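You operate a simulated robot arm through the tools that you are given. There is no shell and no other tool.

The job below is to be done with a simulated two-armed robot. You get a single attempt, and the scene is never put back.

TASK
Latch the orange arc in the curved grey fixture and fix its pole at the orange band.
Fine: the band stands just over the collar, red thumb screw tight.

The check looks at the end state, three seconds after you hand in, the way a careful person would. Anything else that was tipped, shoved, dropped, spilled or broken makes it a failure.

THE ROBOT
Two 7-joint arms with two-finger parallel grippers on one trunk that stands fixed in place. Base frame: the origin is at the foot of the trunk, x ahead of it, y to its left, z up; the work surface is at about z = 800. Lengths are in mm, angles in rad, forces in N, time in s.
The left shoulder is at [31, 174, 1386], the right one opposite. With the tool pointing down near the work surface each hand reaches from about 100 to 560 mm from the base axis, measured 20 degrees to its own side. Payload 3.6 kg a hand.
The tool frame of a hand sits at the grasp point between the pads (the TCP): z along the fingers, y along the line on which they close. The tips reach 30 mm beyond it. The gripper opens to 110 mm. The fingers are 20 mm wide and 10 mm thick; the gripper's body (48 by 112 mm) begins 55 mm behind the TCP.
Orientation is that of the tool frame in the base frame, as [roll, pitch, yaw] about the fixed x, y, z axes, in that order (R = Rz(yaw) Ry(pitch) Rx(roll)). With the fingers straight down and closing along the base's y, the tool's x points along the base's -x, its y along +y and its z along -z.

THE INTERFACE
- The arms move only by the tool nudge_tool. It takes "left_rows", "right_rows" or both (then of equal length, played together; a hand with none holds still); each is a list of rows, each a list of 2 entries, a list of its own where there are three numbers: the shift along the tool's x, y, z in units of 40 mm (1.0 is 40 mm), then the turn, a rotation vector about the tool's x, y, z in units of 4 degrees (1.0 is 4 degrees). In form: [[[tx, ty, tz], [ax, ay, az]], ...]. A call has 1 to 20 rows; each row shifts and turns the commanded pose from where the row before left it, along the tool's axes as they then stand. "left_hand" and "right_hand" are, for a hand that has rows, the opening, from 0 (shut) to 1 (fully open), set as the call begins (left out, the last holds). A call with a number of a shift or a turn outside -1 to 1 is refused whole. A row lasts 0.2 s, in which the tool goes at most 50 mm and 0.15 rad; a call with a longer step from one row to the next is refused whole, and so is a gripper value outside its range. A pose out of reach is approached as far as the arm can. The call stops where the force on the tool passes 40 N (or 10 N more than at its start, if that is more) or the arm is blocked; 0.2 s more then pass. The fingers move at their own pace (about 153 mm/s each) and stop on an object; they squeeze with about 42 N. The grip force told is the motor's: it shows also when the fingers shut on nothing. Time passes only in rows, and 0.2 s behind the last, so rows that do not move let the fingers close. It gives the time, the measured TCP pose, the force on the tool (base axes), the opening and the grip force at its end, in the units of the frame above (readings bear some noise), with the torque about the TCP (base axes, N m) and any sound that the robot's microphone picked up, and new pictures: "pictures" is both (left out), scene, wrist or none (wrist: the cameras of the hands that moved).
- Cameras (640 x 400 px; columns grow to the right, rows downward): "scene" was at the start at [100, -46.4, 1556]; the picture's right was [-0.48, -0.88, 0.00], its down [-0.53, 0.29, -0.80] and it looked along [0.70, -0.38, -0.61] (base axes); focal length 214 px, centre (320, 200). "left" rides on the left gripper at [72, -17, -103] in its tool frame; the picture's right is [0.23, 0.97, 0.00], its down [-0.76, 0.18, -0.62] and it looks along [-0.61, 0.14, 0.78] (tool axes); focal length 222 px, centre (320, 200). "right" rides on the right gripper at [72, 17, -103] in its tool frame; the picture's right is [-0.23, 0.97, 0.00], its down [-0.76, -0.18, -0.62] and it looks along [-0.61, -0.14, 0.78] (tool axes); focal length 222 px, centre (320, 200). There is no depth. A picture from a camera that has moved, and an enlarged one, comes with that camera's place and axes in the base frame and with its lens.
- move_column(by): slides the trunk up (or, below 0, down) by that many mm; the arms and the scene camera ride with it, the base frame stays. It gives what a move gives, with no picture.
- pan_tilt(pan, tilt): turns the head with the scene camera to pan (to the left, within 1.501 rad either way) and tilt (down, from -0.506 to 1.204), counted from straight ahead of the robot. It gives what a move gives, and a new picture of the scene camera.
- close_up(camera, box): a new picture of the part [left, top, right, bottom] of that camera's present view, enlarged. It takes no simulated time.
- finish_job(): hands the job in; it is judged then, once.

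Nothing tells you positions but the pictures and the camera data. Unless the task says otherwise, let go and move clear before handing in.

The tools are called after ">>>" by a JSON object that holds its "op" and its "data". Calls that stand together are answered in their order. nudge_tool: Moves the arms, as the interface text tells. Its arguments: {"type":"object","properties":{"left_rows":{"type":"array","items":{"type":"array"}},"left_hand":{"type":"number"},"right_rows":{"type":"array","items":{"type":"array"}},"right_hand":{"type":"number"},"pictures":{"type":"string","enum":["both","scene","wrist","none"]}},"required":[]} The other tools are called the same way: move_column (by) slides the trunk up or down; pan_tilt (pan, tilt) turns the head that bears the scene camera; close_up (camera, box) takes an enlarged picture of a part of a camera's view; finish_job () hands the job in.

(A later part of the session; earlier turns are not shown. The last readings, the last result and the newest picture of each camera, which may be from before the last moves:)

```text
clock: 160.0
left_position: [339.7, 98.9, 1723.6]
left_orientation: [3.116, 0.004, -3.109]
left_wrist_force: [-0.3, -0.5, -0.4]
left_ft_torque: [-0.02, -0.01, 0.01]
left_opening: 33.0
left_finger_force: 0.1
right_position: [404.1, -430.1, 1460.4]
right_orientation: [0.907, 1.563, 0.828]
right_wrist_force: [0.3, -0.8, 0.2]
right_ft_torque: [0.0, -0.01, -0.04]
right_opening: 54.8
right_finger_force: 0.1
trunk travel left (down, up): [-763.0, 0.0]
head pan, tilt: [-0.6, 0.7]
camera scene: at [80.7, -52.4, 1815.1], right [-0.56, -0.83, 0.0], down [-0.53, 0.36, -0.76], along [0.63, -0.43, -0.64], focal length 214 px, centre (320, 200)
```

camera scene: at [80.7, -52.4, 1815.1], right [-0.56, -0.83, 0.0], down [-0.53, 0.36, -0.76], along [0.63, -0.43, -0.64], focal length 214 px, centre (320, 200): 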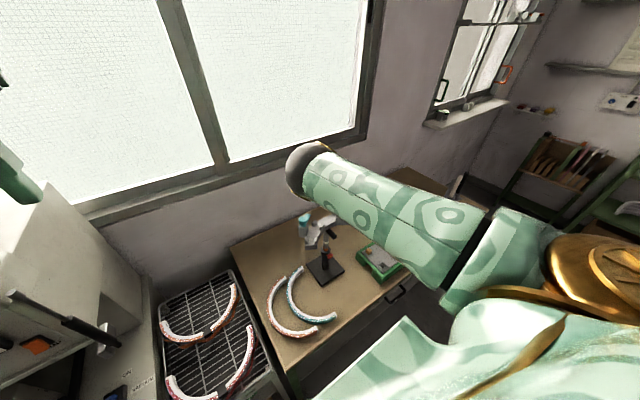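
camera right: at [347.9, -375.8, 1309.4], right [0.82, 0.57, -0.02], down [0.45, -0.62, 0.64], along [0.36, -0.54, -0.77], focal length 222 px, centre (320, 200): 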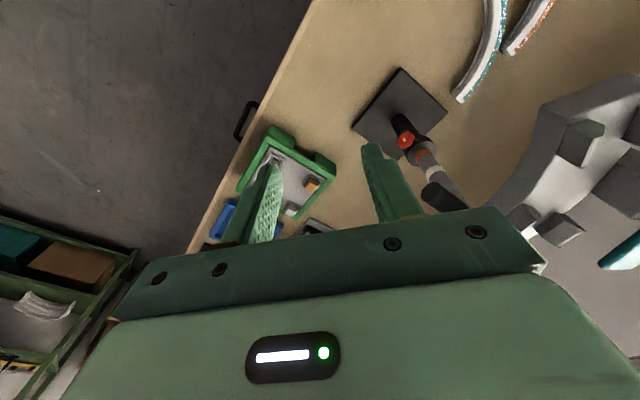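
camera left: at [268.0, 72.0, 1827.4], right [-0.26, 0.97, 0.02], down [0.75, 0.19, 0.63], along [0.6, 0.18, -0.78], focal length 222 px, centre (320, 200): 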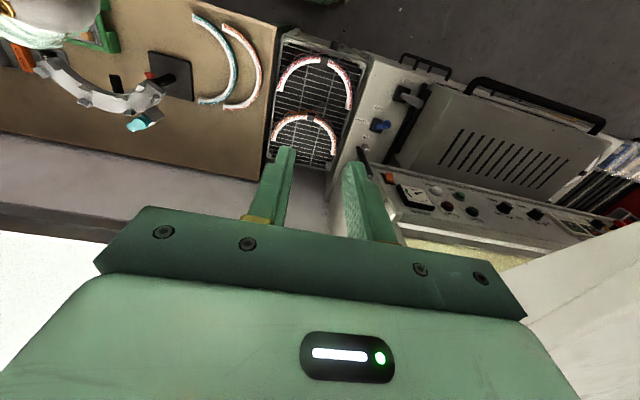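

>>> {"op": "nudge_tool", "data": {"right_rows": [[[0.656, 0.766, 0.2], [0, 0, 0]], [[0.656, 0.766, 0.2], [0, 0, 0]], [[0.656, 0.766, 0.2], [0, 0, 0]], [[0.656, 0.766, 0.2], [0, 0, 0]], [[0.656, 0.766, 0.2], [0, 0, 0]], [[0.656, 0.766, 0.2], [0, 0, 0]]], "pictures": "scene"}}

```text
clock: 161.4
left_position: [339.8, 98.2, 1723.3]
left_orientation: [3.117, 0.004, -3.11]
left_wrist_force: [-0.1, -1.3, 0.0]
left_ft_torque: [-0.02, 0.0, 0.02]
left_opening: 33.1
left_finger_force: 0.0
right_position: [451.7, -320.2, 1320.1]
right_orientation: [1.095, 1.563, 1.032]
right_wrist_force: [0.8, -0.2, -0.5]
right_ft_torque: [0.03, 0.0, 0.01]
right_opening: 55.1
right_finger_force: 0.1
right hand out of reach, approached as far as the arm can: row 4, 5, 6
trunk travel left (down, up): [-763.0, 0.0]
head pan, tilt: [-0.6, 0.7]
camera scene: at [80.6, -53.0, 1815.1], right [-0.56, -0.83, 0.0], down [-0.53, 0.36, -0.76], along [0.63, -0.43, -0.64], focal length 214 px, centre (320, 200)
```

scene: 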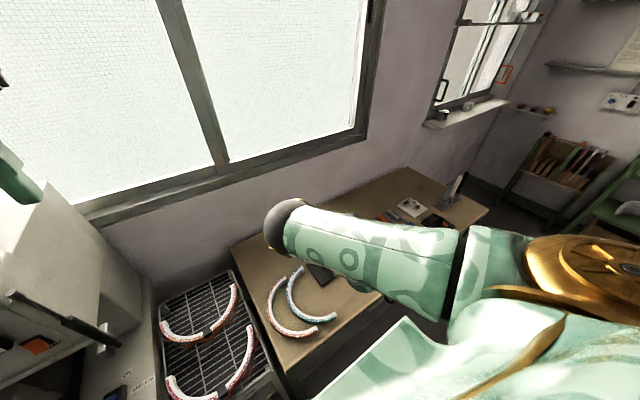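

The wrist bend is at its limit with the tool horizontal here. Tilting down reduces it, so I'll tilt now while descending slightly.

>>> {"op": "nudge_tool", "data": {"right_rows": [[[0.1, 0, -0.058], [0, 1, 0]], [[0.1, 0, -0.058], [0, 1, 0]], [[0.107, 0, -0.043], [0, 1, 0]], [[0.107, 0, -0.043], [0, 1, 0]], [[0.112, 0, -0.028], [0, 1, 0]], [[0.112, 0, -0.028], [0, 1, 0]], [[0.115, 0, -0.012], [0, 1, 0]], [[0.115, 0, -0.012], [0, 1, 0]], [[0.115, 0, 0.004], [0, 1, 0]], [[0.115, 0, 0.004], [0, 1, 0]]], "pictures": "scene"}}

```text
clock: 163.6
left_position: [340.3, 98.1, 1723.7]
left_orientation: [3.118, 0.004, -3.109]
left_wrist_force: [0.6, -0.1, -0.1]
left_ft_torque: [-0.01, -0.04, -0.02]
left_opening: 32.9
left_finger_force: 0.1
right_position: [426.7, -319.8, 1281.0]
right_orientation: [3.131, 0.877, 3.054]
right_wrist_force: [-0.9, -0.8, -0.1]
right_ft_torque: [-0.03, -0.01, -0.02]
right_opening: 54.7
right_finger_force: 0.1
right hand out of reach, approached as far as the arm can: row 1
trunk travel left (down, up): [-763.0, 0.0]
head pan, tilt: [-0.6, 0.7]
camera scene: at [80.8, -52.4, 1815.1], right [-0.56, -0.83, 0.0], down [-0.53, 0.36, -0.76], along [0.63, -0.43, -0.64], focal length 214 px, centre (320, 200)
```

scene: 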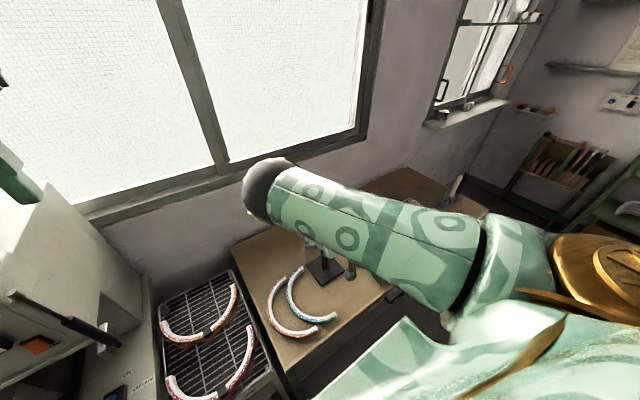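

>>> {"op": "nudge_tool", "data": {"right_rows": [[[0.114, 0, 0.02], [0, 1, 0]], [[0.114, 0, 0.02], [0, 1, 0]], [[0.11, 0, 0.036], [0, 1, 0]], [[0.11, 0, 0.036], [0, 1, 0]], [[0.104, 0, 0.051], [0, 1, 0]], [[0.104, 0, 0.051], [0, 1, 0]], [[0.096, 0, 0.065], [0, 1, 0]], [[0.096, 0, 0.065], [0, 1, 0]], [[0.086, 0, 0.077], [0, 1, 0]], [[0.086, 0, 0.077], [0, 1, 0]], [[0.074, 0, 0.088], [0, 1, 0]], [[0.074, 0, 0.088], [0, 1, 0]], [[0.061, 0, 0.098], [0, 0.56, 0]]], "pictures": "both"}}

```text
clock: 166.4
left_position: [340.0, 100.1, 1722.9]
left_orientation: [3.118, 0.005, -3.109]
left_wrist_force: [0.5, 0.3, -0.1]
left_ft_torque: [-0.01, 0.01, 0.0]
left_opening: 33.0
left_finger_force: 0.1
right_position: [394.8, -318.5, 1232.0]
right_orientation: [3.137, -0.001, 3.063]
right_wrist_force: [0.1, -0.4, 0.1]
right_ft_torque: [-0.01, -0.03, 0.04]
right_opening: 55.1
right_finger_force: 0.1
trunk travel left (down, up): [-763.0, 0.0]
head pan, tilt: [-0.6, 0.7]
camera scene: at [80.8, -52.4, 1815.1], right [-0.56, -0.83, 0.0], down [-0.53, 0.36, -0.76], along [0.63, -0.43, -0.64], focal length 214 px, centre (320, 200)
camera right: at [324.8, -296.1, 1333.4], right [0.3, 0.95, 0.01], down [0.75, -0.24, 0.62], along [0.59, -0.18, -0.78], focal length 222 px, centre (320, 200)
```

scene: 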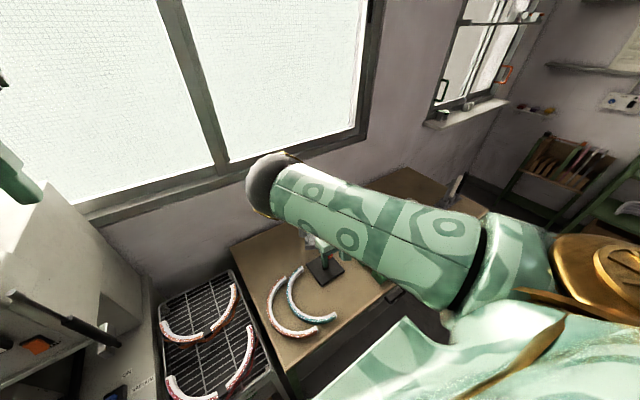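
right: 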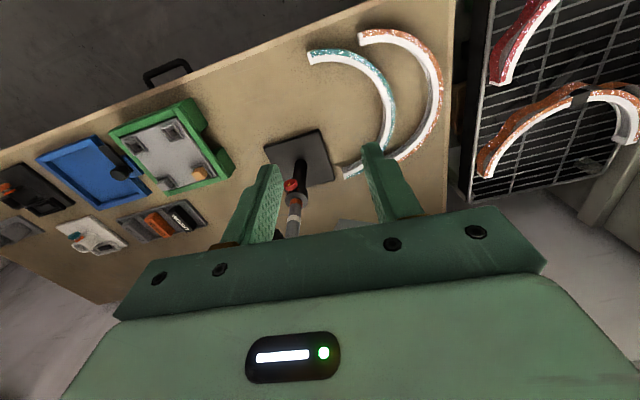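

Tool-down with the elbow up and forward at [395, -318, 1232], with no limit flagged. Now I'll move over toward the orange arc's near end.

>>> {"op": "nudge_tool", "data": {"right_rows": [[[0.1, 0.8, 0], [0, 0, 0]], [[0.1, 0.8, 0], [0, 0, 0]], [[0.1, 0.8, 0], [0, 0, 0]], [[0.1, 0.8, 0], [0, 0, 0]], [[0, 0.1, 0], [0, 0, 0]]], "pictures": "scene"}}

>>> {"op": "nudge_tool", "data": {"right_rows": [[[0, 0, 0], [0, 0, -1]], [[0, 0, 0], [0, 0, -1]], [[0, 0, 0], [0, 0, -1]], [[0, 0, 0], [0, 0, -1]], [[0, 0, 0], [0, 0, -1]], [[0, 0, 0], [0, 0, -1]], [[0, 0, 0], [0, 0, -1]], [[0, 0, 0], [0, 0, -1]], [[0, 0, 0], [0, 0, -1]], [[0, 0, 0], [0, 0, -1]]], "pictures": "both"}}

```text
clock: 167.6
left_position: [339.4, 99.3, 1722.5]
left_orientation: [3.117, 0.003, -3.11]
left_wrist_force: [-0.4, -0.8, 0.4]
left_ft_torque: [0.01, 0.0, 0.01]
left_opening: 32.8
left_finger_force: 0.1
right_position: [426.6, -253.1, 1206.6]
right_orientation: [3.133, -0.002, 3.062]
right_wrist_force: [-0.1, -0.4, -1.1]
right_ft_torque: [0.0, 0.01, -0.01]
right_opening: 54.9
right_finger_force: 0.0
right hand out of reach, approached as far as the arm can: row 2, 3, 4
trunk travel left (down, up): [-763.0, 0.0]
head pan, tilt: [-0.6, 0.7]
camera scene: at [80.6, -52.2, 1815.1], right [-0.56, -0.83, 0.0], down [-0.53, 0.36, -0.76], along [0.63, -0.43, -0.64], focal length 214 px, centre (320, 200)
```

scene: 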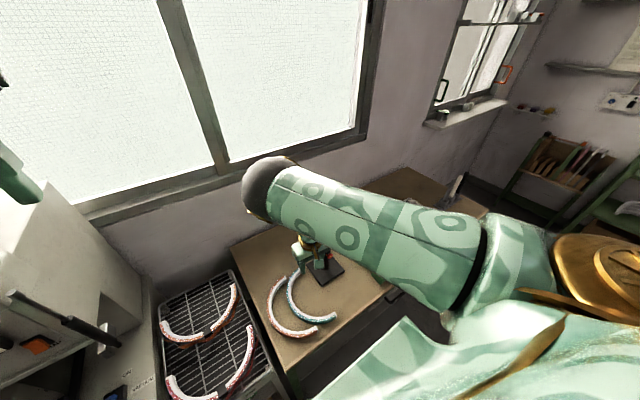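

```text
clock: 169.8
left_position: [339.5, 99.2, 1723.0]
left_orientation: [3.119, 0.003, -3.108]
left_wrist_force: [0.4, -0.1, -1.1]
left_ft_torque: [0.01, 0.02, -0.02]
left_opening: 32.8
left_finger_force: 0.1
right_position: [427.2, -254.5, 1208.3]
right_orientation: [3.135, 0.004, -2.523]
right_wrist_force: [0.3, -0.3, -0.7]
right_ft_torque: [0.0, -0.02, 0.01]
right_opening: 55.0
right_finger_force: 0.1
right hand out of reach, approached as far as the arm can: row 1
trunk travel left (down, up): [-763.0, 0.0]
head pan, tilt: [-0.6, 0.7]
camera scene: at [80.7, -52.4, 1815.1], right [-0.56, -0.83, 0.0], down [-0.53, 0.36, -0.76], along [0.63, -0.43, -0.64], focal length 214 px, centre (320, 200)
camera right: at [359.1, -284.2, 1310.3], right [-0.38, 0.92, 0.01], down [0.72, 0.29, 0.62], along [0.58, 0.24, -0.78], focal length 222 px, centre (320, 200)
```

scene: 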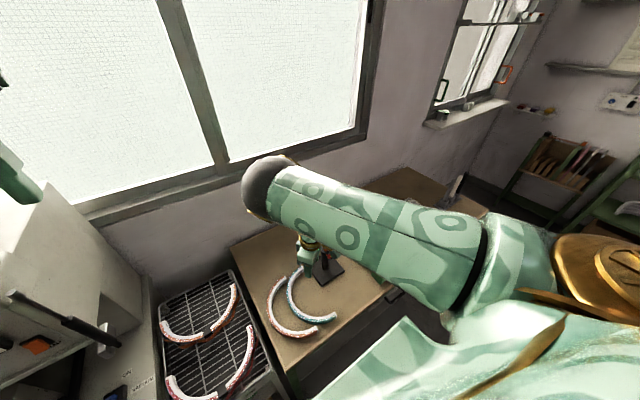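
right: 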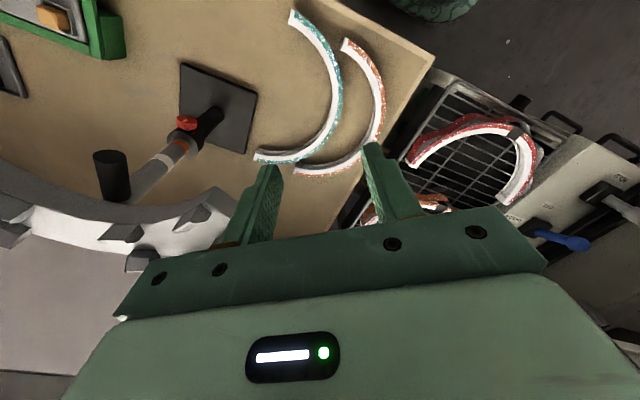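

The elbow can't cross further left in this posture. The start posture (hand above shoulder height) crosses the centre line more easily, so I'll check in the air which relative heights can reach the pick spot. First I'll raise the hand.

>>> {"op": "nudge_tool", "data": {"right_rows": [[[0, 0, -1], [0, 0, 0]], [[0, 0, -1], [0, 0, 0]], [[0, 0, -1], [0, 0, 0]], [[0, 0, -1], [0, 0, 0]], [[0, 0, -1], [0, 0, 0]], [[0, 0, -1], [0, 0, 0]], [[0, 0, -1], [0, 0, 0]], [[0, 0, -1], [0, 0, 0]], [[0, 0, -1], [0, 0, 0]], [[0, 0, -1], [0, 0, 0]], [[0, 0, -1], [0, 0, 0]], [[0, 0, -0.8], [0, 0, 0]]], "pictures": "scene"}}

```text
clock: 172.4
left_position: [340.1, 99.3, 1723.6]
left_orientation: [3.118, 0.003, -3.107]
left_wrist_force: [-0.4, -0.3, -0.2]
left_ft_torque: [0.01, 0.02, -0.02]
left_opening: 32.6
left_finger_force: 0.1
right_position: [441.6, -289.4, 1675.1]
right_orientation: [3.136, 0.003, -2.525]
right_wrist_force: [-0.3, -0.1, -0.2]
right_ft_torque: [0.0, 0.0, 0.01]
right_opening: 54.8
right_finger_force: 0.0
right hand out of reach, approached as far as the arm can: row 1, 2, 3, 4, 5
trunk travel left (down, up): [-763.0, 0.0]
head pan, tilt: [-0.6, 0.7]
camera scene: at [80.3, -52.3, 1815.1], right [-0.56, -0.83, 0.0], down [-0.53, 0.36, -0.76], along [0.63, -0.43, -0.64], focal length 214 px, centre (320, 200)
```

scene: 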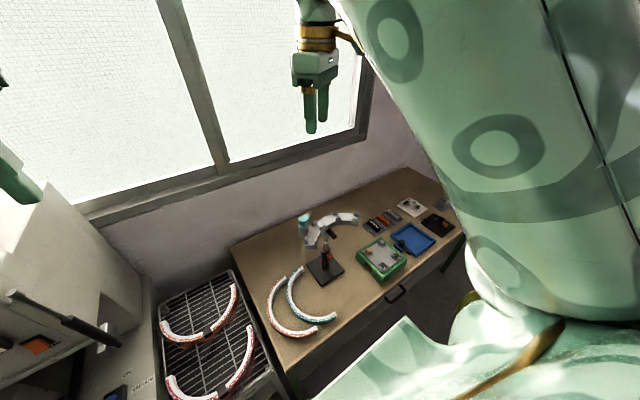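

The elbow is now high above, which is the posture I want. I'll move over above the arc's near end and then descend with it.

>>> {"op": "nudge_tool", "data": {"right_rows": [[[-0.05, 0.75, 0], [0, 0, 0]], [[-0.05, 0.75, 0], [0, 0, 0]], [[-0.05, 0.75, 0], [0, 0, 0]], [[-0.05, 0.75, 0], [0, 0, 0]], [[0, 0, 0.9], [0, 0, 0]], [[0, 0, 0.9], [0, 0, 0]], [[0, 0, 0.9], [0, 0, 0]], [[0, 0, 0.9], [0, 0, 0]], [[0, 0, 0.9], [0, 0, 0]]], "pictures": "scene"}}

```text
clock: 174.4
left_position: [340.6, 98.6, 1723.0]
left_orientation: [3.117, 0.003, -3.111]
left_wrist_force: [0.0, 0.8, -0.5]
left_ft_torque: [-0.02, 0.0, 0.02]
left_opening: 33.2
left_finger_force: 0.2
right_position: [440.0, -285.7, 1524.7]
right_orientation: [3.134, 0.004, -2.524]
right_wrist_force: [-0.1, 0.1, 0.4]
right_ft_torque: [0.03, 0.01, 0.0]
right_opening: 55.1
right_finger_force: 0.0
right hand out of reach, approached as far as the arm can: row 1, 2, 3, 4, 5, 6, 7, 8, 9
trunk travel left (down, up): [-763.0, 0.0]
head pan, tilt: [-0.6, 0.7]
camera scene: at [82.3, -53.1, 1815.0], right [-0.56, -0.83, 0.0], down [-0.53, 0.36, -0.76], along [0.63, -0.43, -0.65], focal length 214 px, centre (320, 200)
```

scene: 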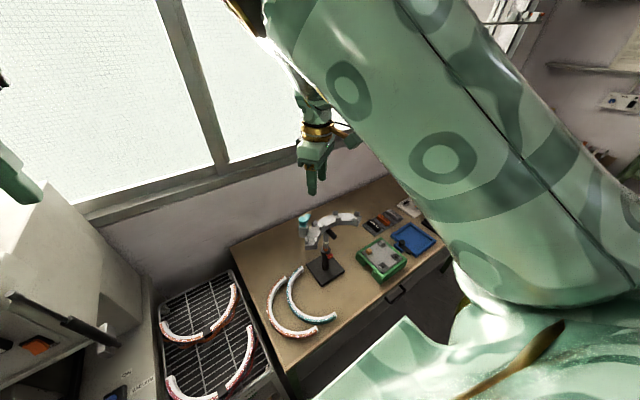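

The sideways limit remains. I'll test whether a different yaw frees the sideways motion.

>>> {"op": "nudge_tool", "data": {"right_rows": [[[0, 0, 0], [0, 0, 1]], [[0, 0, 0], [0, 0, 1]], [[0, 0, 0], [0, 0, 1]], [[0, 0, 0], [0, 0, 1]], [[0, 0, 0], [0, 0, 1]], [[0, 0, 0], [0, 0, 1]], [[0, 0, 0], [0, 0, 1]], [[0, 0, 0], [0, 0, 1]], [[0, 0, 0], [0, 0, 1]], [[0, 0, 0], [0, 0, 1]], [[0, 0, 0], [0, 0, 1]], [[0, 0, 0], [0, 0, 1]], [[0, 0, 0], [0, 0, 1]], [[0, 0, 0], [0, 0, 1]], [[0, 0, 0], [0, 0, 1]], [[0, 0, 0], [0, 0, 1]], [[0, 0, 0], [0, 0, 1]], [[0, 0, 0], [0, 0, 1]], [[0, 0, 0], [0, 0, 1]], [[0, 0, 0], [0, 0, 1]]], "pictures": "scene"}}

```text
clock: 178.6
left_position: [337.7, 99.6, 1722.9]
left_orientation: [3.118, 0.004, -3.108]
left_wrist_force: [1.3, -0.4, -0.2]
left_ft_torque: [0.0, -0.01, -0.02]
left_opening: 32.7
left_finger_force: 0.0
right_position: [439.0, -287.5, 1524.6]
right_orientation: [3.137, -0.003, 2.363]
right_wrist_force: [0.5, -0.6, 0.6]
right_ft_torque: [0.01, -0.01, 0.02]
right_opening: 55.0
right_finger_force: 0.0
trunk travel left (down, up): [-763.0, 0.0]
head pan, tilt: [-0.6, 0.7]
camera scene: at [80.7, -52.5, 1815.1], right [-0.56, -0.83, 0.0], down [-0.53, 0.36, -0.76], along [0.63, -0.43, -0.64], focal length 214 px, centre (320, 200)
```

scene: 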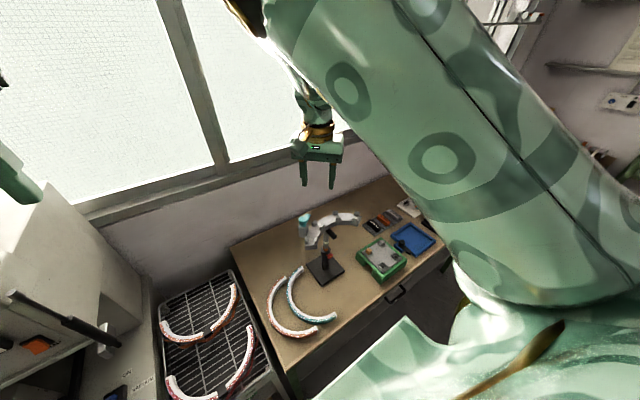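

>>> {"op": "nudge_tool", "data": {"right_rows": [[[0, 0, 0.9], [0, 0, 0]], [[0, 0, 0.9], [0, 0, 0]], [[0, 0, 0.9], [0, 0, 0]], [[0, 0, 0.9], [0, 0, 0]], [[0, 0, 0.9], [0, 0, 0]], [[0, 0, 0.9], [0, 0, 0]]], "pictures": "scene"}}

```text
clock: 180.0
left_position: [341.0, 99.1, 1723.3]
left_orientation: [3.116, 0.005, -3.11]
left_wrist_force: [1.1, -0.2, 0.8]
left_ft_torque: [0.01, 0.0, -0.02]
left_opening: 33.1
left_finger_force: 0.0
right_position: [438.1, -285.4, 1308.5]
right_orientation: [3.138, -0.005, 2.361]
right_wrist_force: [0.2, 0.6, -0.4]
right_ft_torque: [-0.03, 0.02, -0.01]
right_opening: 55.0
right_finger_force: 0.0
trunk travel left (down, up): [-763.0, 0.0]
head pan, tilt: [-0.6, 0.7]
camera scene: at [81.5, -52.8, 1815.1], right [-0.56, -0.83, 0.0], down [-0.53, 0.36, -0.76], along [0.63, -0.43, -0.64], focal length 214 px, centre (320, 200)
```

scene: 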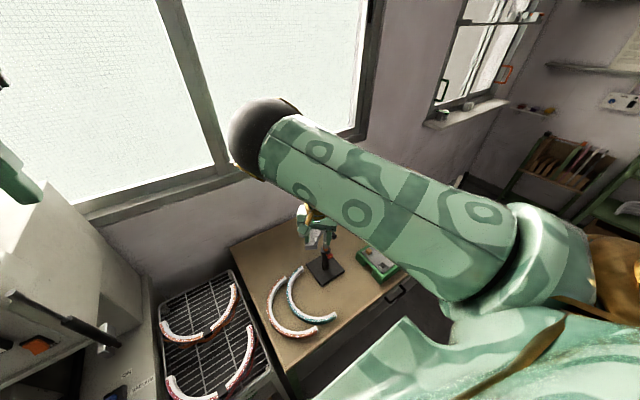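

>>> {"op": "nudge_tool", "data": {"right_rows": [[[0.4, 0.4, 0], [0, 0, 0]], [[0.4, 0.4, 0], [0, 0, 0]], [[0.4, 0.4, 0], [0, 0, 0]]], "pictures": "scene"}}

```text
clock: 180.8
left_position: [340.5, 98.9, 1723.1]
left_orientation: [3.117, 0.006, -3.108]
left_wrist_force: [-0.2, 0.0, 0.6]
left_ft_torque: [0.01, 0.02, -0.02]
left_opening: 33.0
left_finger_force: 0.2
right_position: [463.8, -260.5, 1299.6]
right_orientation: [3.137, -0.007, 2.362]
right_wrist_force: [-0.5, 0.3, 0.8]
right_ft_torque: [0.01, 0.0, 0.0]
right_opening: 55.1
right_finger_force: 0.1
right hand out of reach, approached as far as the arm can: row 1, 2, 3
trunk travel left (down, up): [-763.0, 0.0]
head pan, tilt: [-0.6, 0.7]
camera scene: at [81.1, -52.4, 1815.1], right [-0.56, -0.83, 0.0], down [-0.53, 0.36, -0.76], along [0.63, -0.43, -0.64], focal length 214 px, centre (320, 200)
```

scene: 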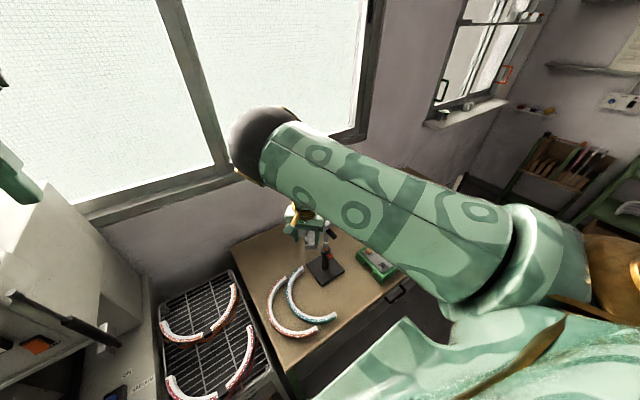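

The boundary runs diagonally, so points further forward are reachable. A better choice is to grip the arc near its far end (table angle 20°, at [638, -185]), which ends up overhanging the fixture's right side near [491, -561]; the arm can reach both when nearly straight. I'll raise the hand and yaw to +110°.

>>> {"op": "nudge_tool", "data": {"right_rows": [[[0, 0, -1], [0, 0, 0]], [[0, 0, -1], [0, 0, 0]], [[0, 0, -1], [0, 0, 0]], [[0, 0, -1], [0, 0, 0]], [[0, 0, -1], [0, 0, 0]], [[0, 0, 0], [0, 0, -1]], [[0, 0, 0], [0, 0, -1]], [[0, 0, 0], [0, 0, -1]], [[0, 0, 0], [0, 0, -1]], [[0, 0, 0], [0, 0, -1]], [[0, 0, 0], [0, 0, -1]], [[0, 0, 0], [0, 0, -1]], [[0, 0, 0], [0, 0, -1]], [[0, 0, 0], [0, 0, -1]], [[0, 0, 0], [0, 0, -1]], [[0, 0, 0], [0, 0, -1]], [[0, 0, 0], [0, 0, -1]], [[0, 0, 0], [0, 0, -1]], [[0, 0, 0], [0, 0, -1]], [[0, 0, 0], [0, 0, -1]]], "pictures": "none"}}

>>> {"op": "nudge_tool", "data": {"right_rows": [[[0, 0, 0], [0, 0, -1]], [[0, 0, 0], [0, 0, -1]], [[0, 0, 0], [0, 0, -1]], [[0, 0, 0], [0, 0, -1]], [[0, 0, 0], [0, 0, -1]], [[0, 0, 0], [0, 0, -1]], [[0, 0, 0], [0, 0, -1]], [[0, 0, 0], [0, 0, -1]], [[0, 0, 0], [0, 0, -1]], [[0, 0, 0], [0, 0, -1]], [[0, 0, 0], [0, 0, -1]], [[0, 0, 0], [0, 0, -1]], [[0, 0, 0], [0, 0, -1]], [[0, 0, 0], [0, 0, -1]], [[0, 0, 0], [0, 0, -1]], [[0, 0, 0], [0, 0, -1]], [[0, 0, 0], [0, 0, -1]], [[0, 0, 0], [0, 0, -1]], [[0, 0, 0], [0, 0, -1]], [[0, 0, 0], [0, 0, -1]]], "pictures": "scene"}}

```text
clock: 185.0
left_position: [339.2, 97.8, 1723.1]
left_orientation: [3.118, 0.004, -3.109]
left_wrist_force: [0.6, -0.2, 0.5]
left_ft_torque: [0.02, 0.02, -0.01]
left_opening: 33.1
left_finger_force: 0.1
right_position: [469.6, -271.6, 1499.9]
right_orientation: [3.134, 0.001, -2.872]
right_wrist_force: [0.1, 0.3, 0.2]
right_ft_torque: [0.01, 0.01, -0.04]
right_opening: 55.1
right_finger_force: 0.0
right hand out of reach, approached as far as the arm can: row 1, 2
trunk travel left (down, up): [-763.0, 0.0]
head pan, tilt: [-0.6, 0.7]
```

```text
clock: 189.2
left_position: [339.6, 97.6, 1723.5]
left_orientation: [3.117, 0.003, -3.108]
left_wrist_force: [-0.5, -0.2, 1.2]
left_ft_torque: [-0.03, -0.01, 0.0]
left_opening: 32.9
left_finger_force: 0.0
right_position: [470.2, -271.7, 1498.0]
right_orientation: [3.141, 0.007, -1.475]
right_wrist_force: [0.2, -0.5, 0.8]
right_ft_torque: [0.0, 0.0, 0.0]
right_opening: 55.1
right_finger_force: 0.0
trunk travel left (down, up): [-763.0, 0.0]
head pan, tilt: [-0.6, 0.7]
camera scene: at [80.8, -52.5, 1815.1], right [-0.56, -0.83, 0.0], down [-0.53, 0.36, -0.76], along [0.63, -0.43, -0.64], focal length 214 px, centre (320, 200)
```

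scene: 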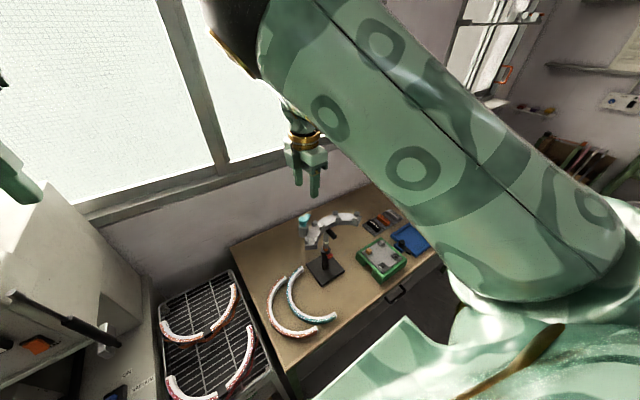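

>>> {"op": "nudge_tool", "data": {"right_rows": [[[0, 0, 0], [0, 0, -1]], [[0, 0, 0], [0, 0, -1]], [[0, 0, 0], [0, 0, -1]], [[0, 0, 0], [0, 0, -0.63]], [[-0.1, -0.78, -0.29], [0, 0, 0]], [[-0.1, -0.78, -0.29], [0, 0, 0]], [[-0.1, -0.78, -0.29], [0, 0, 0]], [[-0.1, -0.78, -0.29], [0, 0, 0]], [[-0.1, -0.78, -0.29], [0, 0, 0]], [[-0.1, -0.78, -0.29], [0, 0, 0]], [[0, 0, 0], [0, 0, 0]]], "pictures": "both"}}

```text
clock: 191.6
left_position: [338.0, 100.9, 1723.7]
left_orientation: [3.119, 0.004, -3.108]
left_wrist_force: [-0.3, -0.3, 0.7]
left_ft_torque: [-0.02, -0.02, -0.01]
left_opening: 33.0
left_finger_force: 0.1
right_position: [611.4, -197.1, 1562.7]
right_orientation: [-3.14, 0.005, -1.225]
right_wrist_force: [0.0, -0.4, 0.2]
right_ft_torque: [0.04, -0.02, -0.01]
right_opening: 54.9
right_finger_force: 0.0
right hand out of reach, approached as far as the arm can: row 10
trunk travel left (down, up): [-763.0, 0.0]
head pan, tilt: [-0.6, 0.7]
camera scene: at [79.7, -51.2, 1815.2], right [-0.56, -0.83, 0.0], down [-0.53, 0.36, -0.77], along [0.63, -0.43, -0.64], focal length 214 px, centre (320, 200)
camera right: at [620.4, -271.2, 1664.9], right [-0.99, -0.12, 0.0], down [-0.09, 0.77, 0.63], along [-0.07, 0.62, -0.78], focal length 222 px, centre (320, 200)
```

scene: 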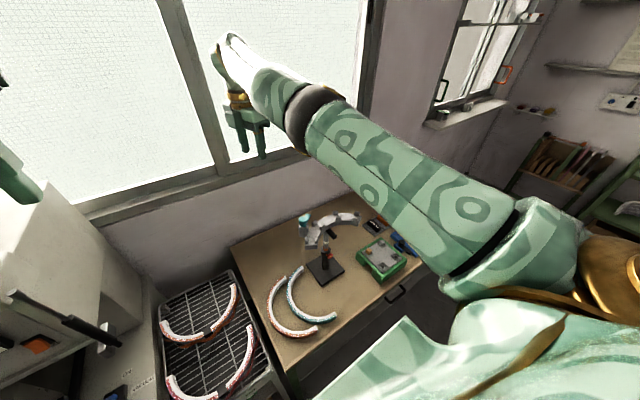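
right: 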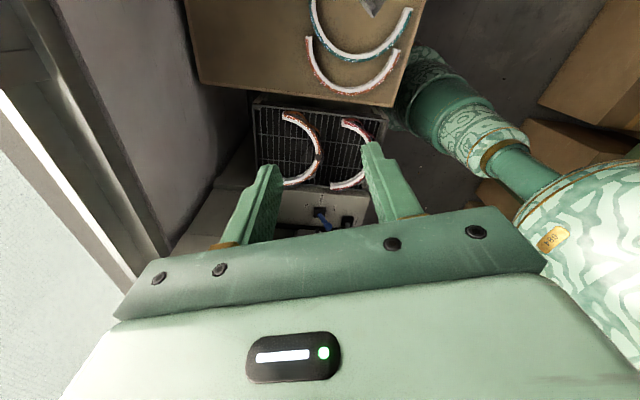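

The elbow has flipped outward to the right during this extension, which is the posture needed. I'll retract the hand from here toward the near end and check that the elbow stays out.

>>> {"op": "nudge_tool", "data": {"right_rows": [[[0, 0.8, 0.2], [0, 0, 0]], [[0, 0.8, 0.2], [0, 0, 0]], [[0, 0.8, 0.2], [0, 0, 0]], [[0, 0.8, 0.2], [0, 0, 0]]], "pictures": "scene"}}

```text
clock: 192.6
left_position: [339.3, 99.1, 1723.0]
left_orientation: [3.118, 0.001, -3.107]
left_wrist_force: [-0.9, -0.3, 0.0]
left_ft_torque: [-0.05, 0.01, -0.01]
left_opening: 32.8
left_finger_force: 0.2
right_position: [498.8, -249.0, 1532.3]
right_orientation: [-3.141, 0.006, -1.22]
right_wrist_force: [-0.8, 0.1, -0.8]
right_ft_torque: [-0.01, -0.02, 0.0]
right_opening: 55.0
right_finger_force: 0.1
right hand out of reach, approached as far as the arm can: row 4
trunk travel left (down, up): [-763.0, 0.0]
head pan, tilt: [-0.6, 0.7]
camera scene: at [80.3, -52.0, 1815.1], right [-0.56, -0.83, 0.0], down [-0.53, 0.36, -0.77], along [0.63, -0.43, -0.64], focal length 214 px, centre (320, 200)
```

scene: 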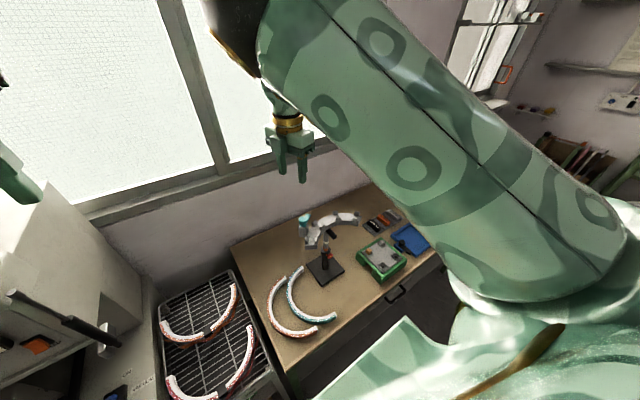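

The right arm can't reach inward in its elbow geometry, while the left arm can. So I'll pick up the arc with the left hand at its apex, raise it above the fixture, and hand it to the right hand, which can place it comfortably. First I'll park the right hand out of the way.

>>> {"op": "nudge_tool", "data": {"right_rows": [[[0.654, 0.614, -0.42], [0, 0, 0]], [[0.654, 0.614, -0.42], [0, 0, 0]], [[0.654, 0.614, -0.42], [0, 0, 0]], [[0.654, 0.614, -0.42], [0, 0, 0]], [[0.654, 0.614, -0.42], [0, 0, 0]], [[0.654, 0.614, -0.42], [0, 0, 0]], [[0.654, 0.614, -0.42], [0, 0, 0]]], "pictures": "scene"}}

```text
clock: 194.2
left_position: [339.3, 97.1, 1722.5]
left_orientation: [3.117, 0.004, -3.108]
left_wrist_force: [0.3, 0.4, 0.2]
left_ft_torque: [-0.02, 0.0, 0.0]
left_opening: 33.1
left_finger_force: 0.1
right_position: [399.8, -484.1, 1646.7]
right_orientation: [-3.138, 0.007, -1.222]
right_wrist_force: [0.7, 0.2, 0.4]
right_ft_torque: [0.01, -0.04, 0.02]
right_opening: 54.7
right_finger_force: 0.1
trunk travel left (down, up): [-763.0, 0.0]
head pan, tilt: [-0.6, 0.7]
camera scene: at [80.0, -54.4, 1815.1], right [-0.56, -0.83, 0.0], down [-0.53, 0.36, -0.76], along [0.63, -0.43, -0.64], focal length 214 px, centre (320, 200)
```

scene: 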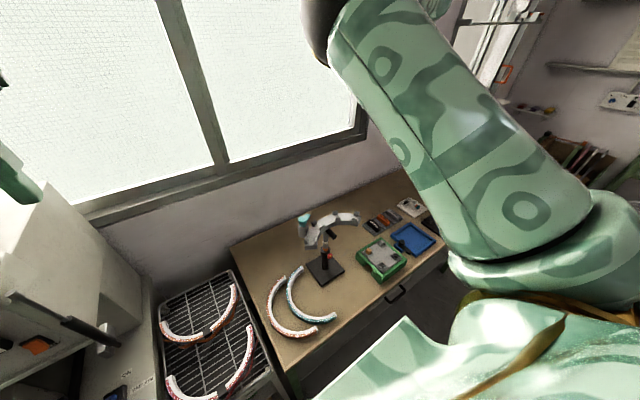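

>>> {"op": "nudge_tool", "data": {"left_rows": [[[-0.47, -0.533, 0.592], [0.18, 0, 0.24]], [[-0.47, -0.533, 0.592], [0.17, 0, 0.24]], [[-0.47, -0.533, 0.592], [0, 0, 0]], [[-0.47, -0.533, 0.592], [0, 0, 0]], [[-0.47, -0.533, 0.592], [0, 0, 0]], [[-0.47, -0.533, 0.592], [0, 0, 0]], [[-0.47, -0.533, 0.592], [0, 0, 0]], [[-0.47, -0.533, 0.592], [0, 0, 0]], [[-0.47, -0.533, 0.592], [0, 0, 0]], [[0, 0, 0], [0, 0, 0]]], "left_hand": 0.45, "pictures": "both"}}

```text
clock: 196.4
left_position: [509.7, -92.5, 1509.8]
left_orientation: [-3.141, 0.004, 3.14]
left_wrist_force: [-0.9, -0.5, 0.7]
left_ft_torque: [-0.03, 0.02, -0.01]
left_opening: 49.4
left_finger_force: 0.0
right_position: [398.6, -481.2, 1647.2]
right_orientation: [-3.14, 0.005, -1.223]
right_wrist_force: [0.9, -0.8, -0.2]
right_ft_torque: [-0.03, -0.04, -0.02]
right_opening: 55.2
right_finger_force: 0.0
trunk travel left (down, up): [-763.0, 0.0]
head pan, tilt: [-0.6, 0.7]
camera scene: at [80.3, -52.3, 1815.2], right [-0.56, -0.83, 0.0], down [-0.53, 0.36, -0.76], along [0.63, -0.43, -0.64], focal length 214 px, centre (320, 200)
camera left: at [436.7, -109.5, 1615.0], right [-0.23, 0.97, 0.0], down [0.76, 0.18, 0.63], along [0.61, 0.14, -0.78], focal length 222 px, centre (320, 200)
```

scene: 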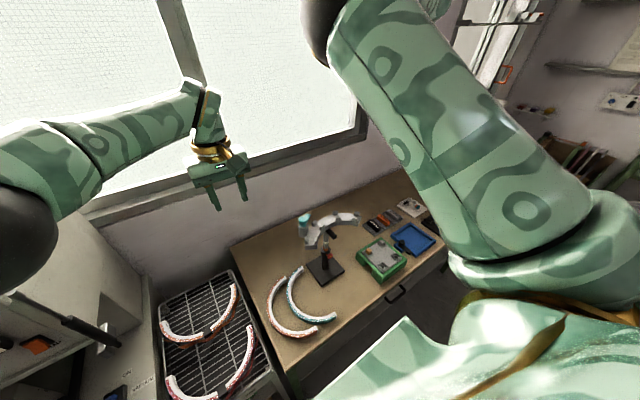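
left: 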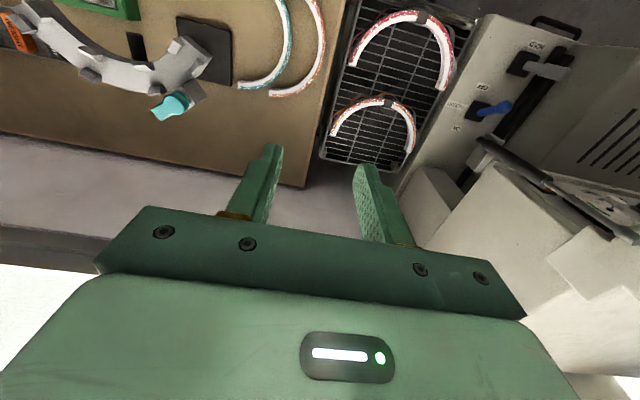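

The left hand reaches above the arc's apex easily. I'll lower the trunk to bring it down, in two steps.

>>> {"op": "move_column", "data": {"by": -300}}

>>> {"op": "close_up", "data": {"camera": "scene", "box": [0, 0, 640, 400]}}

>>> {"op": "close_up", "data": {"camera": "left", "box": [0, 0, 640, 400]}}

```text
clock: 199.4
left_position: [510.2, -91.3, 1210.3]
left_orientation: [-3.141, 0.004, 3.139]
left_wrist_force: [1.4, 0.0, 0.0]
left_ft_torque: [-0.01, 0.0, -0.01]
left_opening: 49.5
left_finger_force: 0.0
right_position: [399.8, -481.4, 1346.1]
right_orientation: [-3.14, 0.005, -1.223]
right_wrist_force: [0.6, -0.4, -0.8]
right_ft_torque: [-0.05, -0.03, 0.03]
right_opening: 54.9
right_finger_force: 0.1
trunk travel left (down, up): [-463.0, 300.0]
head pan, tilt: [-0.6, 0.7]
```

```text
1.00 times, centred on (320, 200) of scene (not enlarged: the box is as wide or as high as the picture)
camera zoom: at [100.2, -52.7, 1514.7], right [-0.56, -0.83, 0.0], down [-0.53, 0.36, -0.76], along [0.63, -0.43, -0.64], focal length 214 px, centre (320, 200)
```

zoom: 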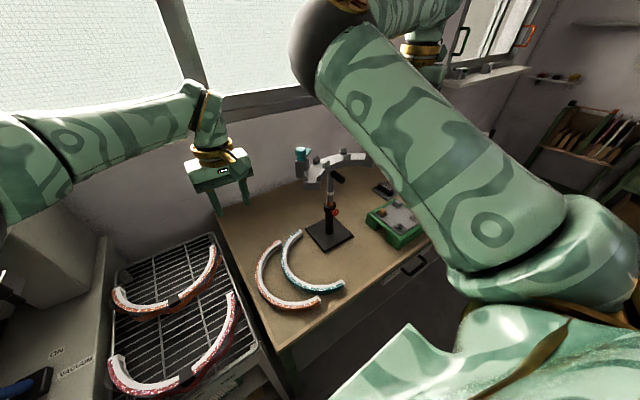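

```text
1.00 times, centred on (320, 200) of left (not enlarged: the box is as wide or as high as the picture)
camera zoom: at [437.4, -108.7, 1314.5], right [-0.23, 0.97, 0.0], down [0.76, 0.18, 0.63], along [0.61, 0.14, -0.78], focal length 222 px, centre (320, 200)
```

zoom: 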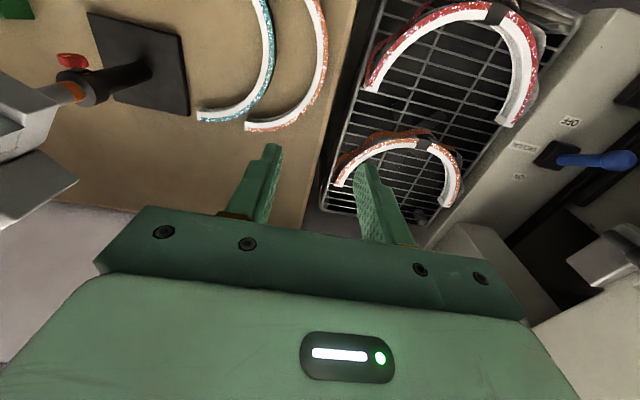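

>>> {"op": "move_column", "data": {"by": -213}}

>>> {"op": "close_up", "data": {"camera": "scene", "box": [0, 0, 640, 400]}}

>>> {"op": "close_up", "data": {"camera": "left", "box": [0, 0, 640, 400]}}

```text
clock: 201.7
left_position: [508.7, -91.4, 996.9]
left_orientation: [-3.141, 0.006, 3.138]
left_wrist_force: [-0.1, 0.2, 0.3]
left_ft_torque: [0.01, 0.0, 0.04]
left_opening: 49.8
left_finger_force: 0.0
right_position: [399.1, -481.7, 1132.6]
right_orientation: [-3.139, 0.007, -1.224]
right_wrist_force: [0.4, 0.0, -0.5]
right_ft_torque: [-0.03, 0.02, 0.0]
right_opening: 55.1
right_finger_force: 0.1
trunk travel left (down, up): [-250.0, 513.0]
head pan, tilt: [-0.6, 0.7]
```

```text
1.00 times, centred on (320, 200) of scene (not enlarged: the box is as wide or as high as the picture)
camera zoom: at [171.7, -52.7, 1298.6], right [-0.56, -0.83, 0.0], down [-0.53, 0.36, -0.76], along [0.63, -0.43, -0.64], focal length 214 px, centre (320, 200)
```

zoom: 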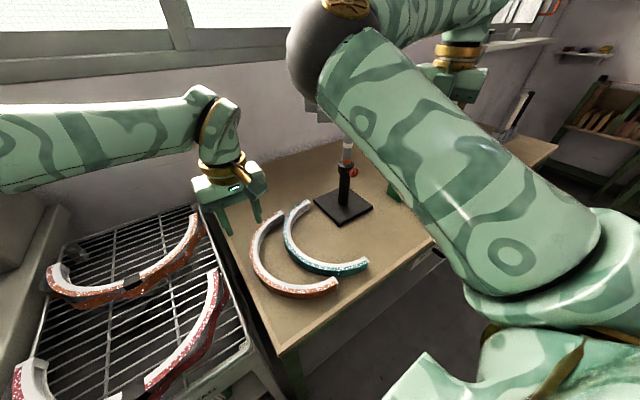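

```text
1.00 times, centred on (320, 200) of left (not enlarged: the box is as wide or as high as the picture)
camera zoom: at [437.1, -108.7, 1101.8], right [-0.23, 0.97, 0.0], down [0.76, 0.18, 0.63], along [0.61, 0.14, -0.78], focal length 222 px, centre (320, 200)
```

zoom: 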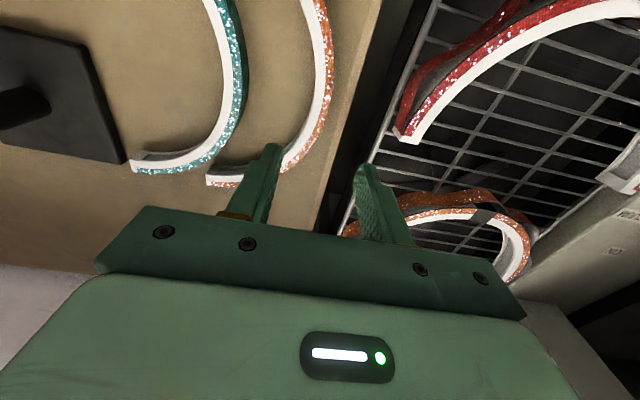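

The apex lines up with the left hand within about 3 mm. I'll descend over it with the fingers astride the arc.

>>> {"op": "nudge_tool", "data": {"left_rows": [[[0, -0.08, 0.8], [0, 0, 0]], [[0, 0, 0.8], [0, 0, 0]], [[0, 0, 0.8], [0, 0, 0]], [[0, 0, 0.8], [0, 0, 0]], [[0, 0, 0], [0, 0, 0]]], "pictures": "wrist"}}

>>> {"op": "close_up", "data": {"camera": "left", "box": [200, 20, 440, 220]}}

```text
clock: 202.9
left_position: [512.6, -95.7, 869.7]
left_orientation: [-3.141, 0.004, 3.14]
left_wrist_force: [-0.4, 0.1, 0.9]
left_ft_torque: [-0.02, -0.01, -0.02]
left_opening: 49.4
left_finger_force: 0.1
right_position: [400.3, -481.5, 1134.4]
right_orientation: [-3.139, 0.005, -1.222]
right_wrist_force: [-0.4, -0.4, 0.4]
right_ft_torque: [0.05, 0.02, 0.02]
right_opening: 55.3
right_finger_force: 0.1
trunk travel left (down, up): [-250.0, 513.0]
head pan, tilt: [-0.6, 0.7]
camera left: at [439.3, -112.6, 974.4], right [-0.23, 0.97, 0.0], down [0.76, 0.18, 0.63], along [0.61, 0.14, -0.78], focal length 222 px, centre (320, 200)
```

left: 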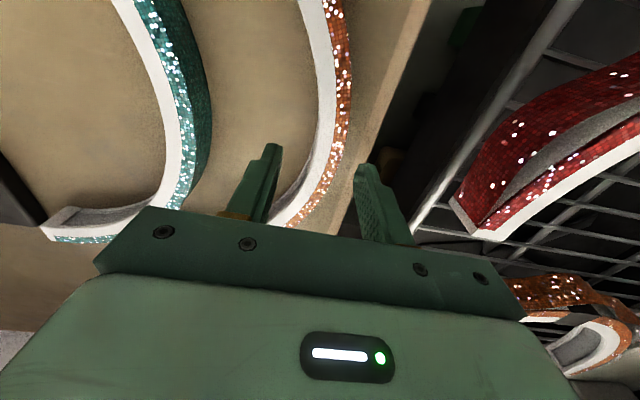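

```text
2.00 times, centred on (320, 120) of left
camera zoom: at [439.3, -112.6, 974.4], right [-0.23, 0.97, 0.0], down [0.76, 0.18, 0.63], along [0.61, 0.14, -0.78], focal length 444 px, centre (320, 360)
```

zoom: 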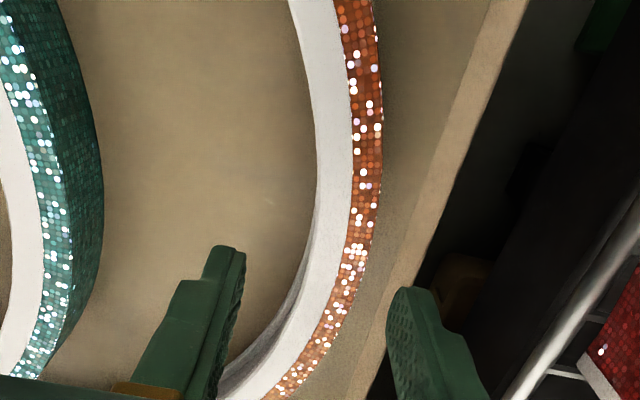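

>>> {"op": "nudge_tool", "data": {"left_rows": [[[0.05, 0.09, 0.4], [0, 0, 0]], [[0.05, 0, 0.4], [0, 0, 0]], [[0, 0, 0], [0, 0, 0]]], "pictures": "wrist"}}

>>> {"op": "close_up", "data": {"camera": "left", "box": [200, 60, 440, 220]}}

```text
clock: 203.7
left_position: [509.3, -92.0, 836.3]
left_orientation: [3.141, 0.004, 3.14]
left_wrist_force: [0.4, 0.4, -0.3]
left_ft_torque: [-0.02, -0.02, -0.03]
left_opening: 49.4
left_finger_force: 0.1
right_position: [400.3, -481.2, 1132.5]
right_orientation: [-3.14, 0.005, -1.223]
right_wrist_force: [0.3, 0.2, 0.1]
right_ft_torque: [0.03, -0.02, -0.01]
right_opening: 55.0
right_finger_force: 0.0
trunk travel left (down, up): [-250.0, 513.0]
head pan, tilt: [-0.6, 0.7]
camera left: at [435.4, -109.0, 941.6], right [-0.23, 0.97, 0.0], down [0.76, 0.18, 0.63], along [0.61, 0.14, -0.78], focal length 222 px, centre (320, 200)
```

left: 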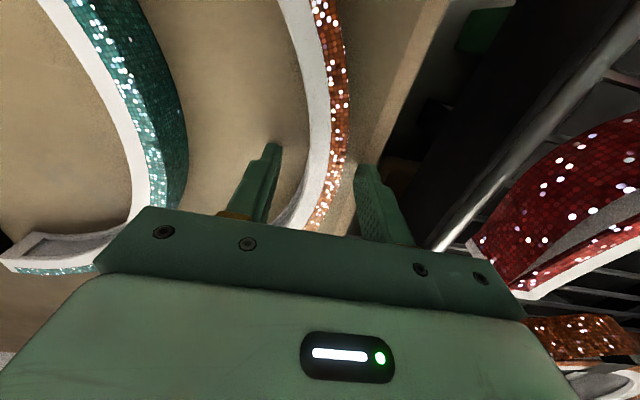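

```text
2.50 times, centred on (320, 140) of left
camera zoom: at [435.4, -109.0, 941.6], right [-0.23, 0.97, 0.0], down [0.76, 0.18, 0.63], along [0.61, 0.14, -0.78], focal length 555 px, centre (320, 350)
```

zoom: 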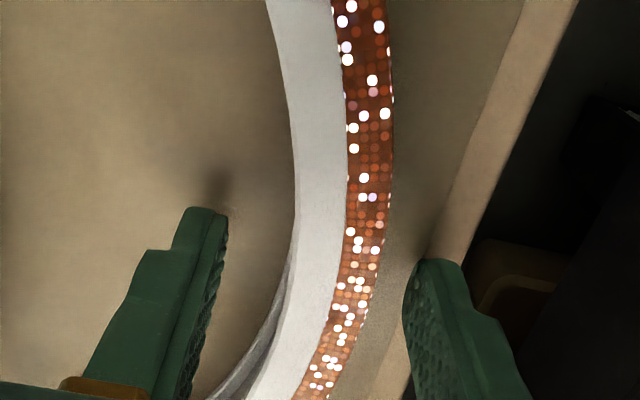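

>>> {"op": "nudge_tool", "data": {"left_rows": [[[0, 0.09, 0], [0, 0, 0]], [[0, 0, 0], [0, 0, 0]]], "pictures": "none"}}

>>> {"op": "nudge_tool", "data": {"left_rows": [[[0, 0, 0], [0, 0, 0]], [[0, 0, 0], [0, 0, 0]], [[0, 0, 0], [0, 0, 0]]], "left_hand": 0, "pictures": "wrist"}}

>>> {"op": "close_up", "data": {"camera": "left", "box": [200, 60, 440, 220]}}

```text
clock: 204.3
left_position: [508.1, -88.7, 836.0]
left_orientation: [-3.141, 0.004, 3.14]
left_wrist_force: [0.0, 0.3, -0.8]
left_ft_torque: [-0.01, -0.04, 0.0]
left_opening: 49.3
left_finger_force: 0.0
right_position: [400.2, -481.0, 1132.6]
right_orientation: [-3.14, 0.006, -1.223]
right_wrist_force: [0.0, 0.4, 0.6]
right_ft_torque: [0.0, 0.0, -0.02]
right_opening: 54.9
right_finger_force: 0.0
trunk travel left (down, up): [-250.0, 513.0]
head pan, tilt: [-0.6, 0.7]
```

```text
clock: 205.1
left_position: [507.5, -87.9, 838.6]
left_orientation: [3.141, 0.003, 3.141]
left_wrist_force: [0.5, -0.8, 2.6]
left_ft_torque: [0.0, 0.26, 0.05]
left_opening: 20.3
left_finger_force: 42.2
right_position: [400.1, -481.6, 1133.8]
right_orientation: [-3.141, 0.004, -1.223]
right_wrist_force: [-0.1, 0.6, -0.1]
right_ft_torque: [0.03, 0.01, 0.0]
right_opening: 55.0
right_finger_force: 0.0
trunk travel left (down, up): [-250.0, 513.0]
head pan, tilt: [-0.6, 0.7]
camera left: at [435.1, -105.9, 941.8], right [-0.23, 0.97, 0.0], down [0.76, 0.18, 0.63], along [0.61, 0.14, -0.78], focal length 222 px, centre (320, 200)
```

left: 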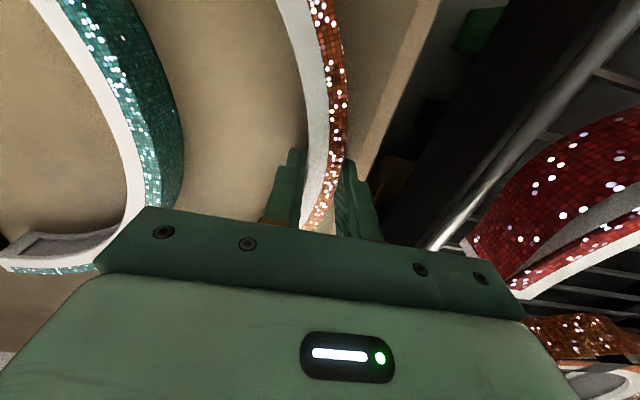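

```text
2.50 times, centred on (320, 140) of left
camera zoom: at [435.1, -105.9, 941.8], right [-0.23, 0.97, 0.0], down [0.76, 0.18, 0.63], along [0.61, 0.14, -0.78], focal length 555 px, centre (320, 350)
```

zoom: 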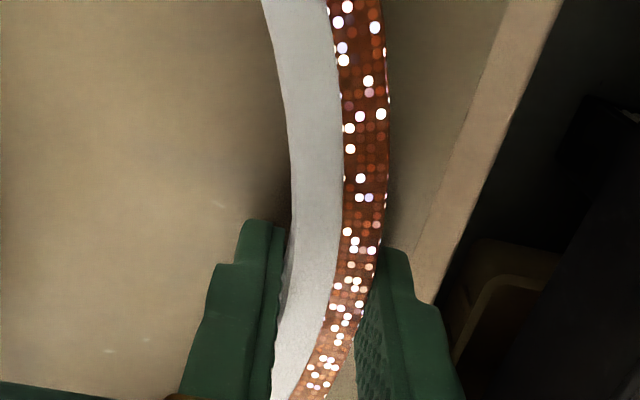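

The arc is gripped (20.3 mm). I'll lift it slightly and check how it hangs.

>>> {"op": "nudge_tool", "data": {"left_rows": [[[0, 0, -0.15], [0, 0, 0]], [[0, 0, -0.15], [0, 0, 0]], [[0, 0, -0.2], [0, 0, 0]], [[0, 0, 0], [0, 0, 0]]], "pictures": "both"}}

>>> {"op": "close_up", "data": {"camera": "scene", "box": [180, 150, 400, 320]}}

```text
clock: 206.1
left_position: [506.1, -88.0, 855.7]
left_orientation: [-3.141, 0.004, 3.141]
left_wrist_force: [0.0, -0.3, -1.8]
left_ft_torque: [0.13, 0.01, -0.01]
left_opening: 20.7
left_finger_force: 42.1
right_position: [399.8, -481.4, 1132.1]
right_orientation: [-3.139, 0.007, -1.223]
right_wrist_force: [-0.1, 0.2, -0.1]
right_ft_torque: [0.01, 0.0, 0.03]
right_opening: 54.8
right_finger_force: 0.0
trunk travel left (down, up): [-250.0, 513.0]
head pan, tilt: [-0.6, 0.7]
camera scene: at [172.5, -52.8, 1298.3], right [-0.56, -0.83, 0.0], down [-0.53, 0.36, -0.76], along [0.63, -0.43, -0.64], focal length 214 px, centre (320, 200)
camera left: at [435.1, -105.6, 960.6], right [-0.23, 0.97, 0.0], down [0.76, 0.18, 0.63], along [0.61, 0.14, -0.78], focal length 222 px, centre (320, 200)
```

scene: 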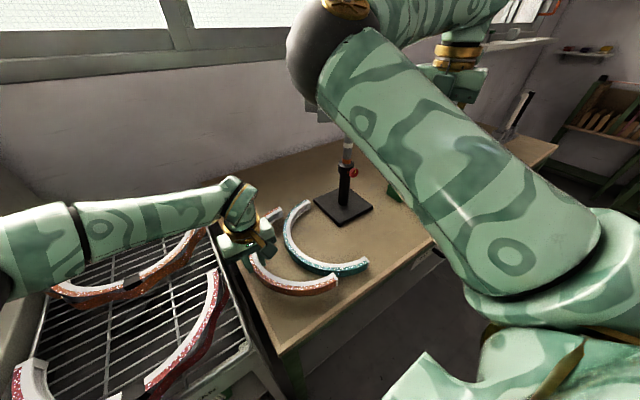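
left: 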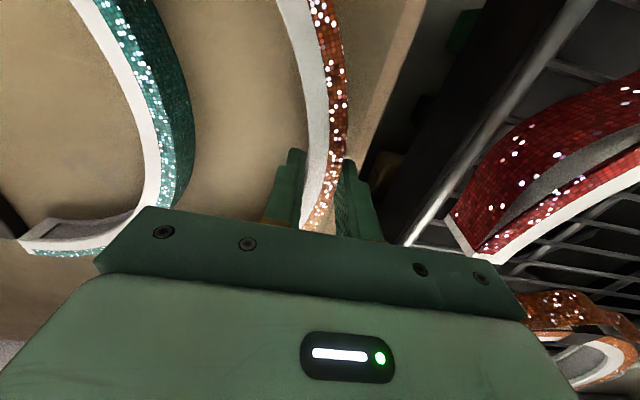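

```text
2.35 times, centred on (290, 235) of scene
camera zoom: at [172.5, -52.8, 1298.3], right [-0.56, -0.83, 0.0], down [-0.53, 0.36, -0.76], along [0.63, -0.43, -0.64], focal length 505 px, centre (391, 118)
```

zoom: 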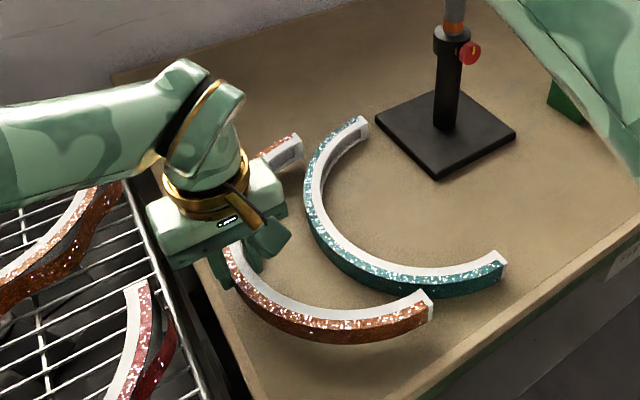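

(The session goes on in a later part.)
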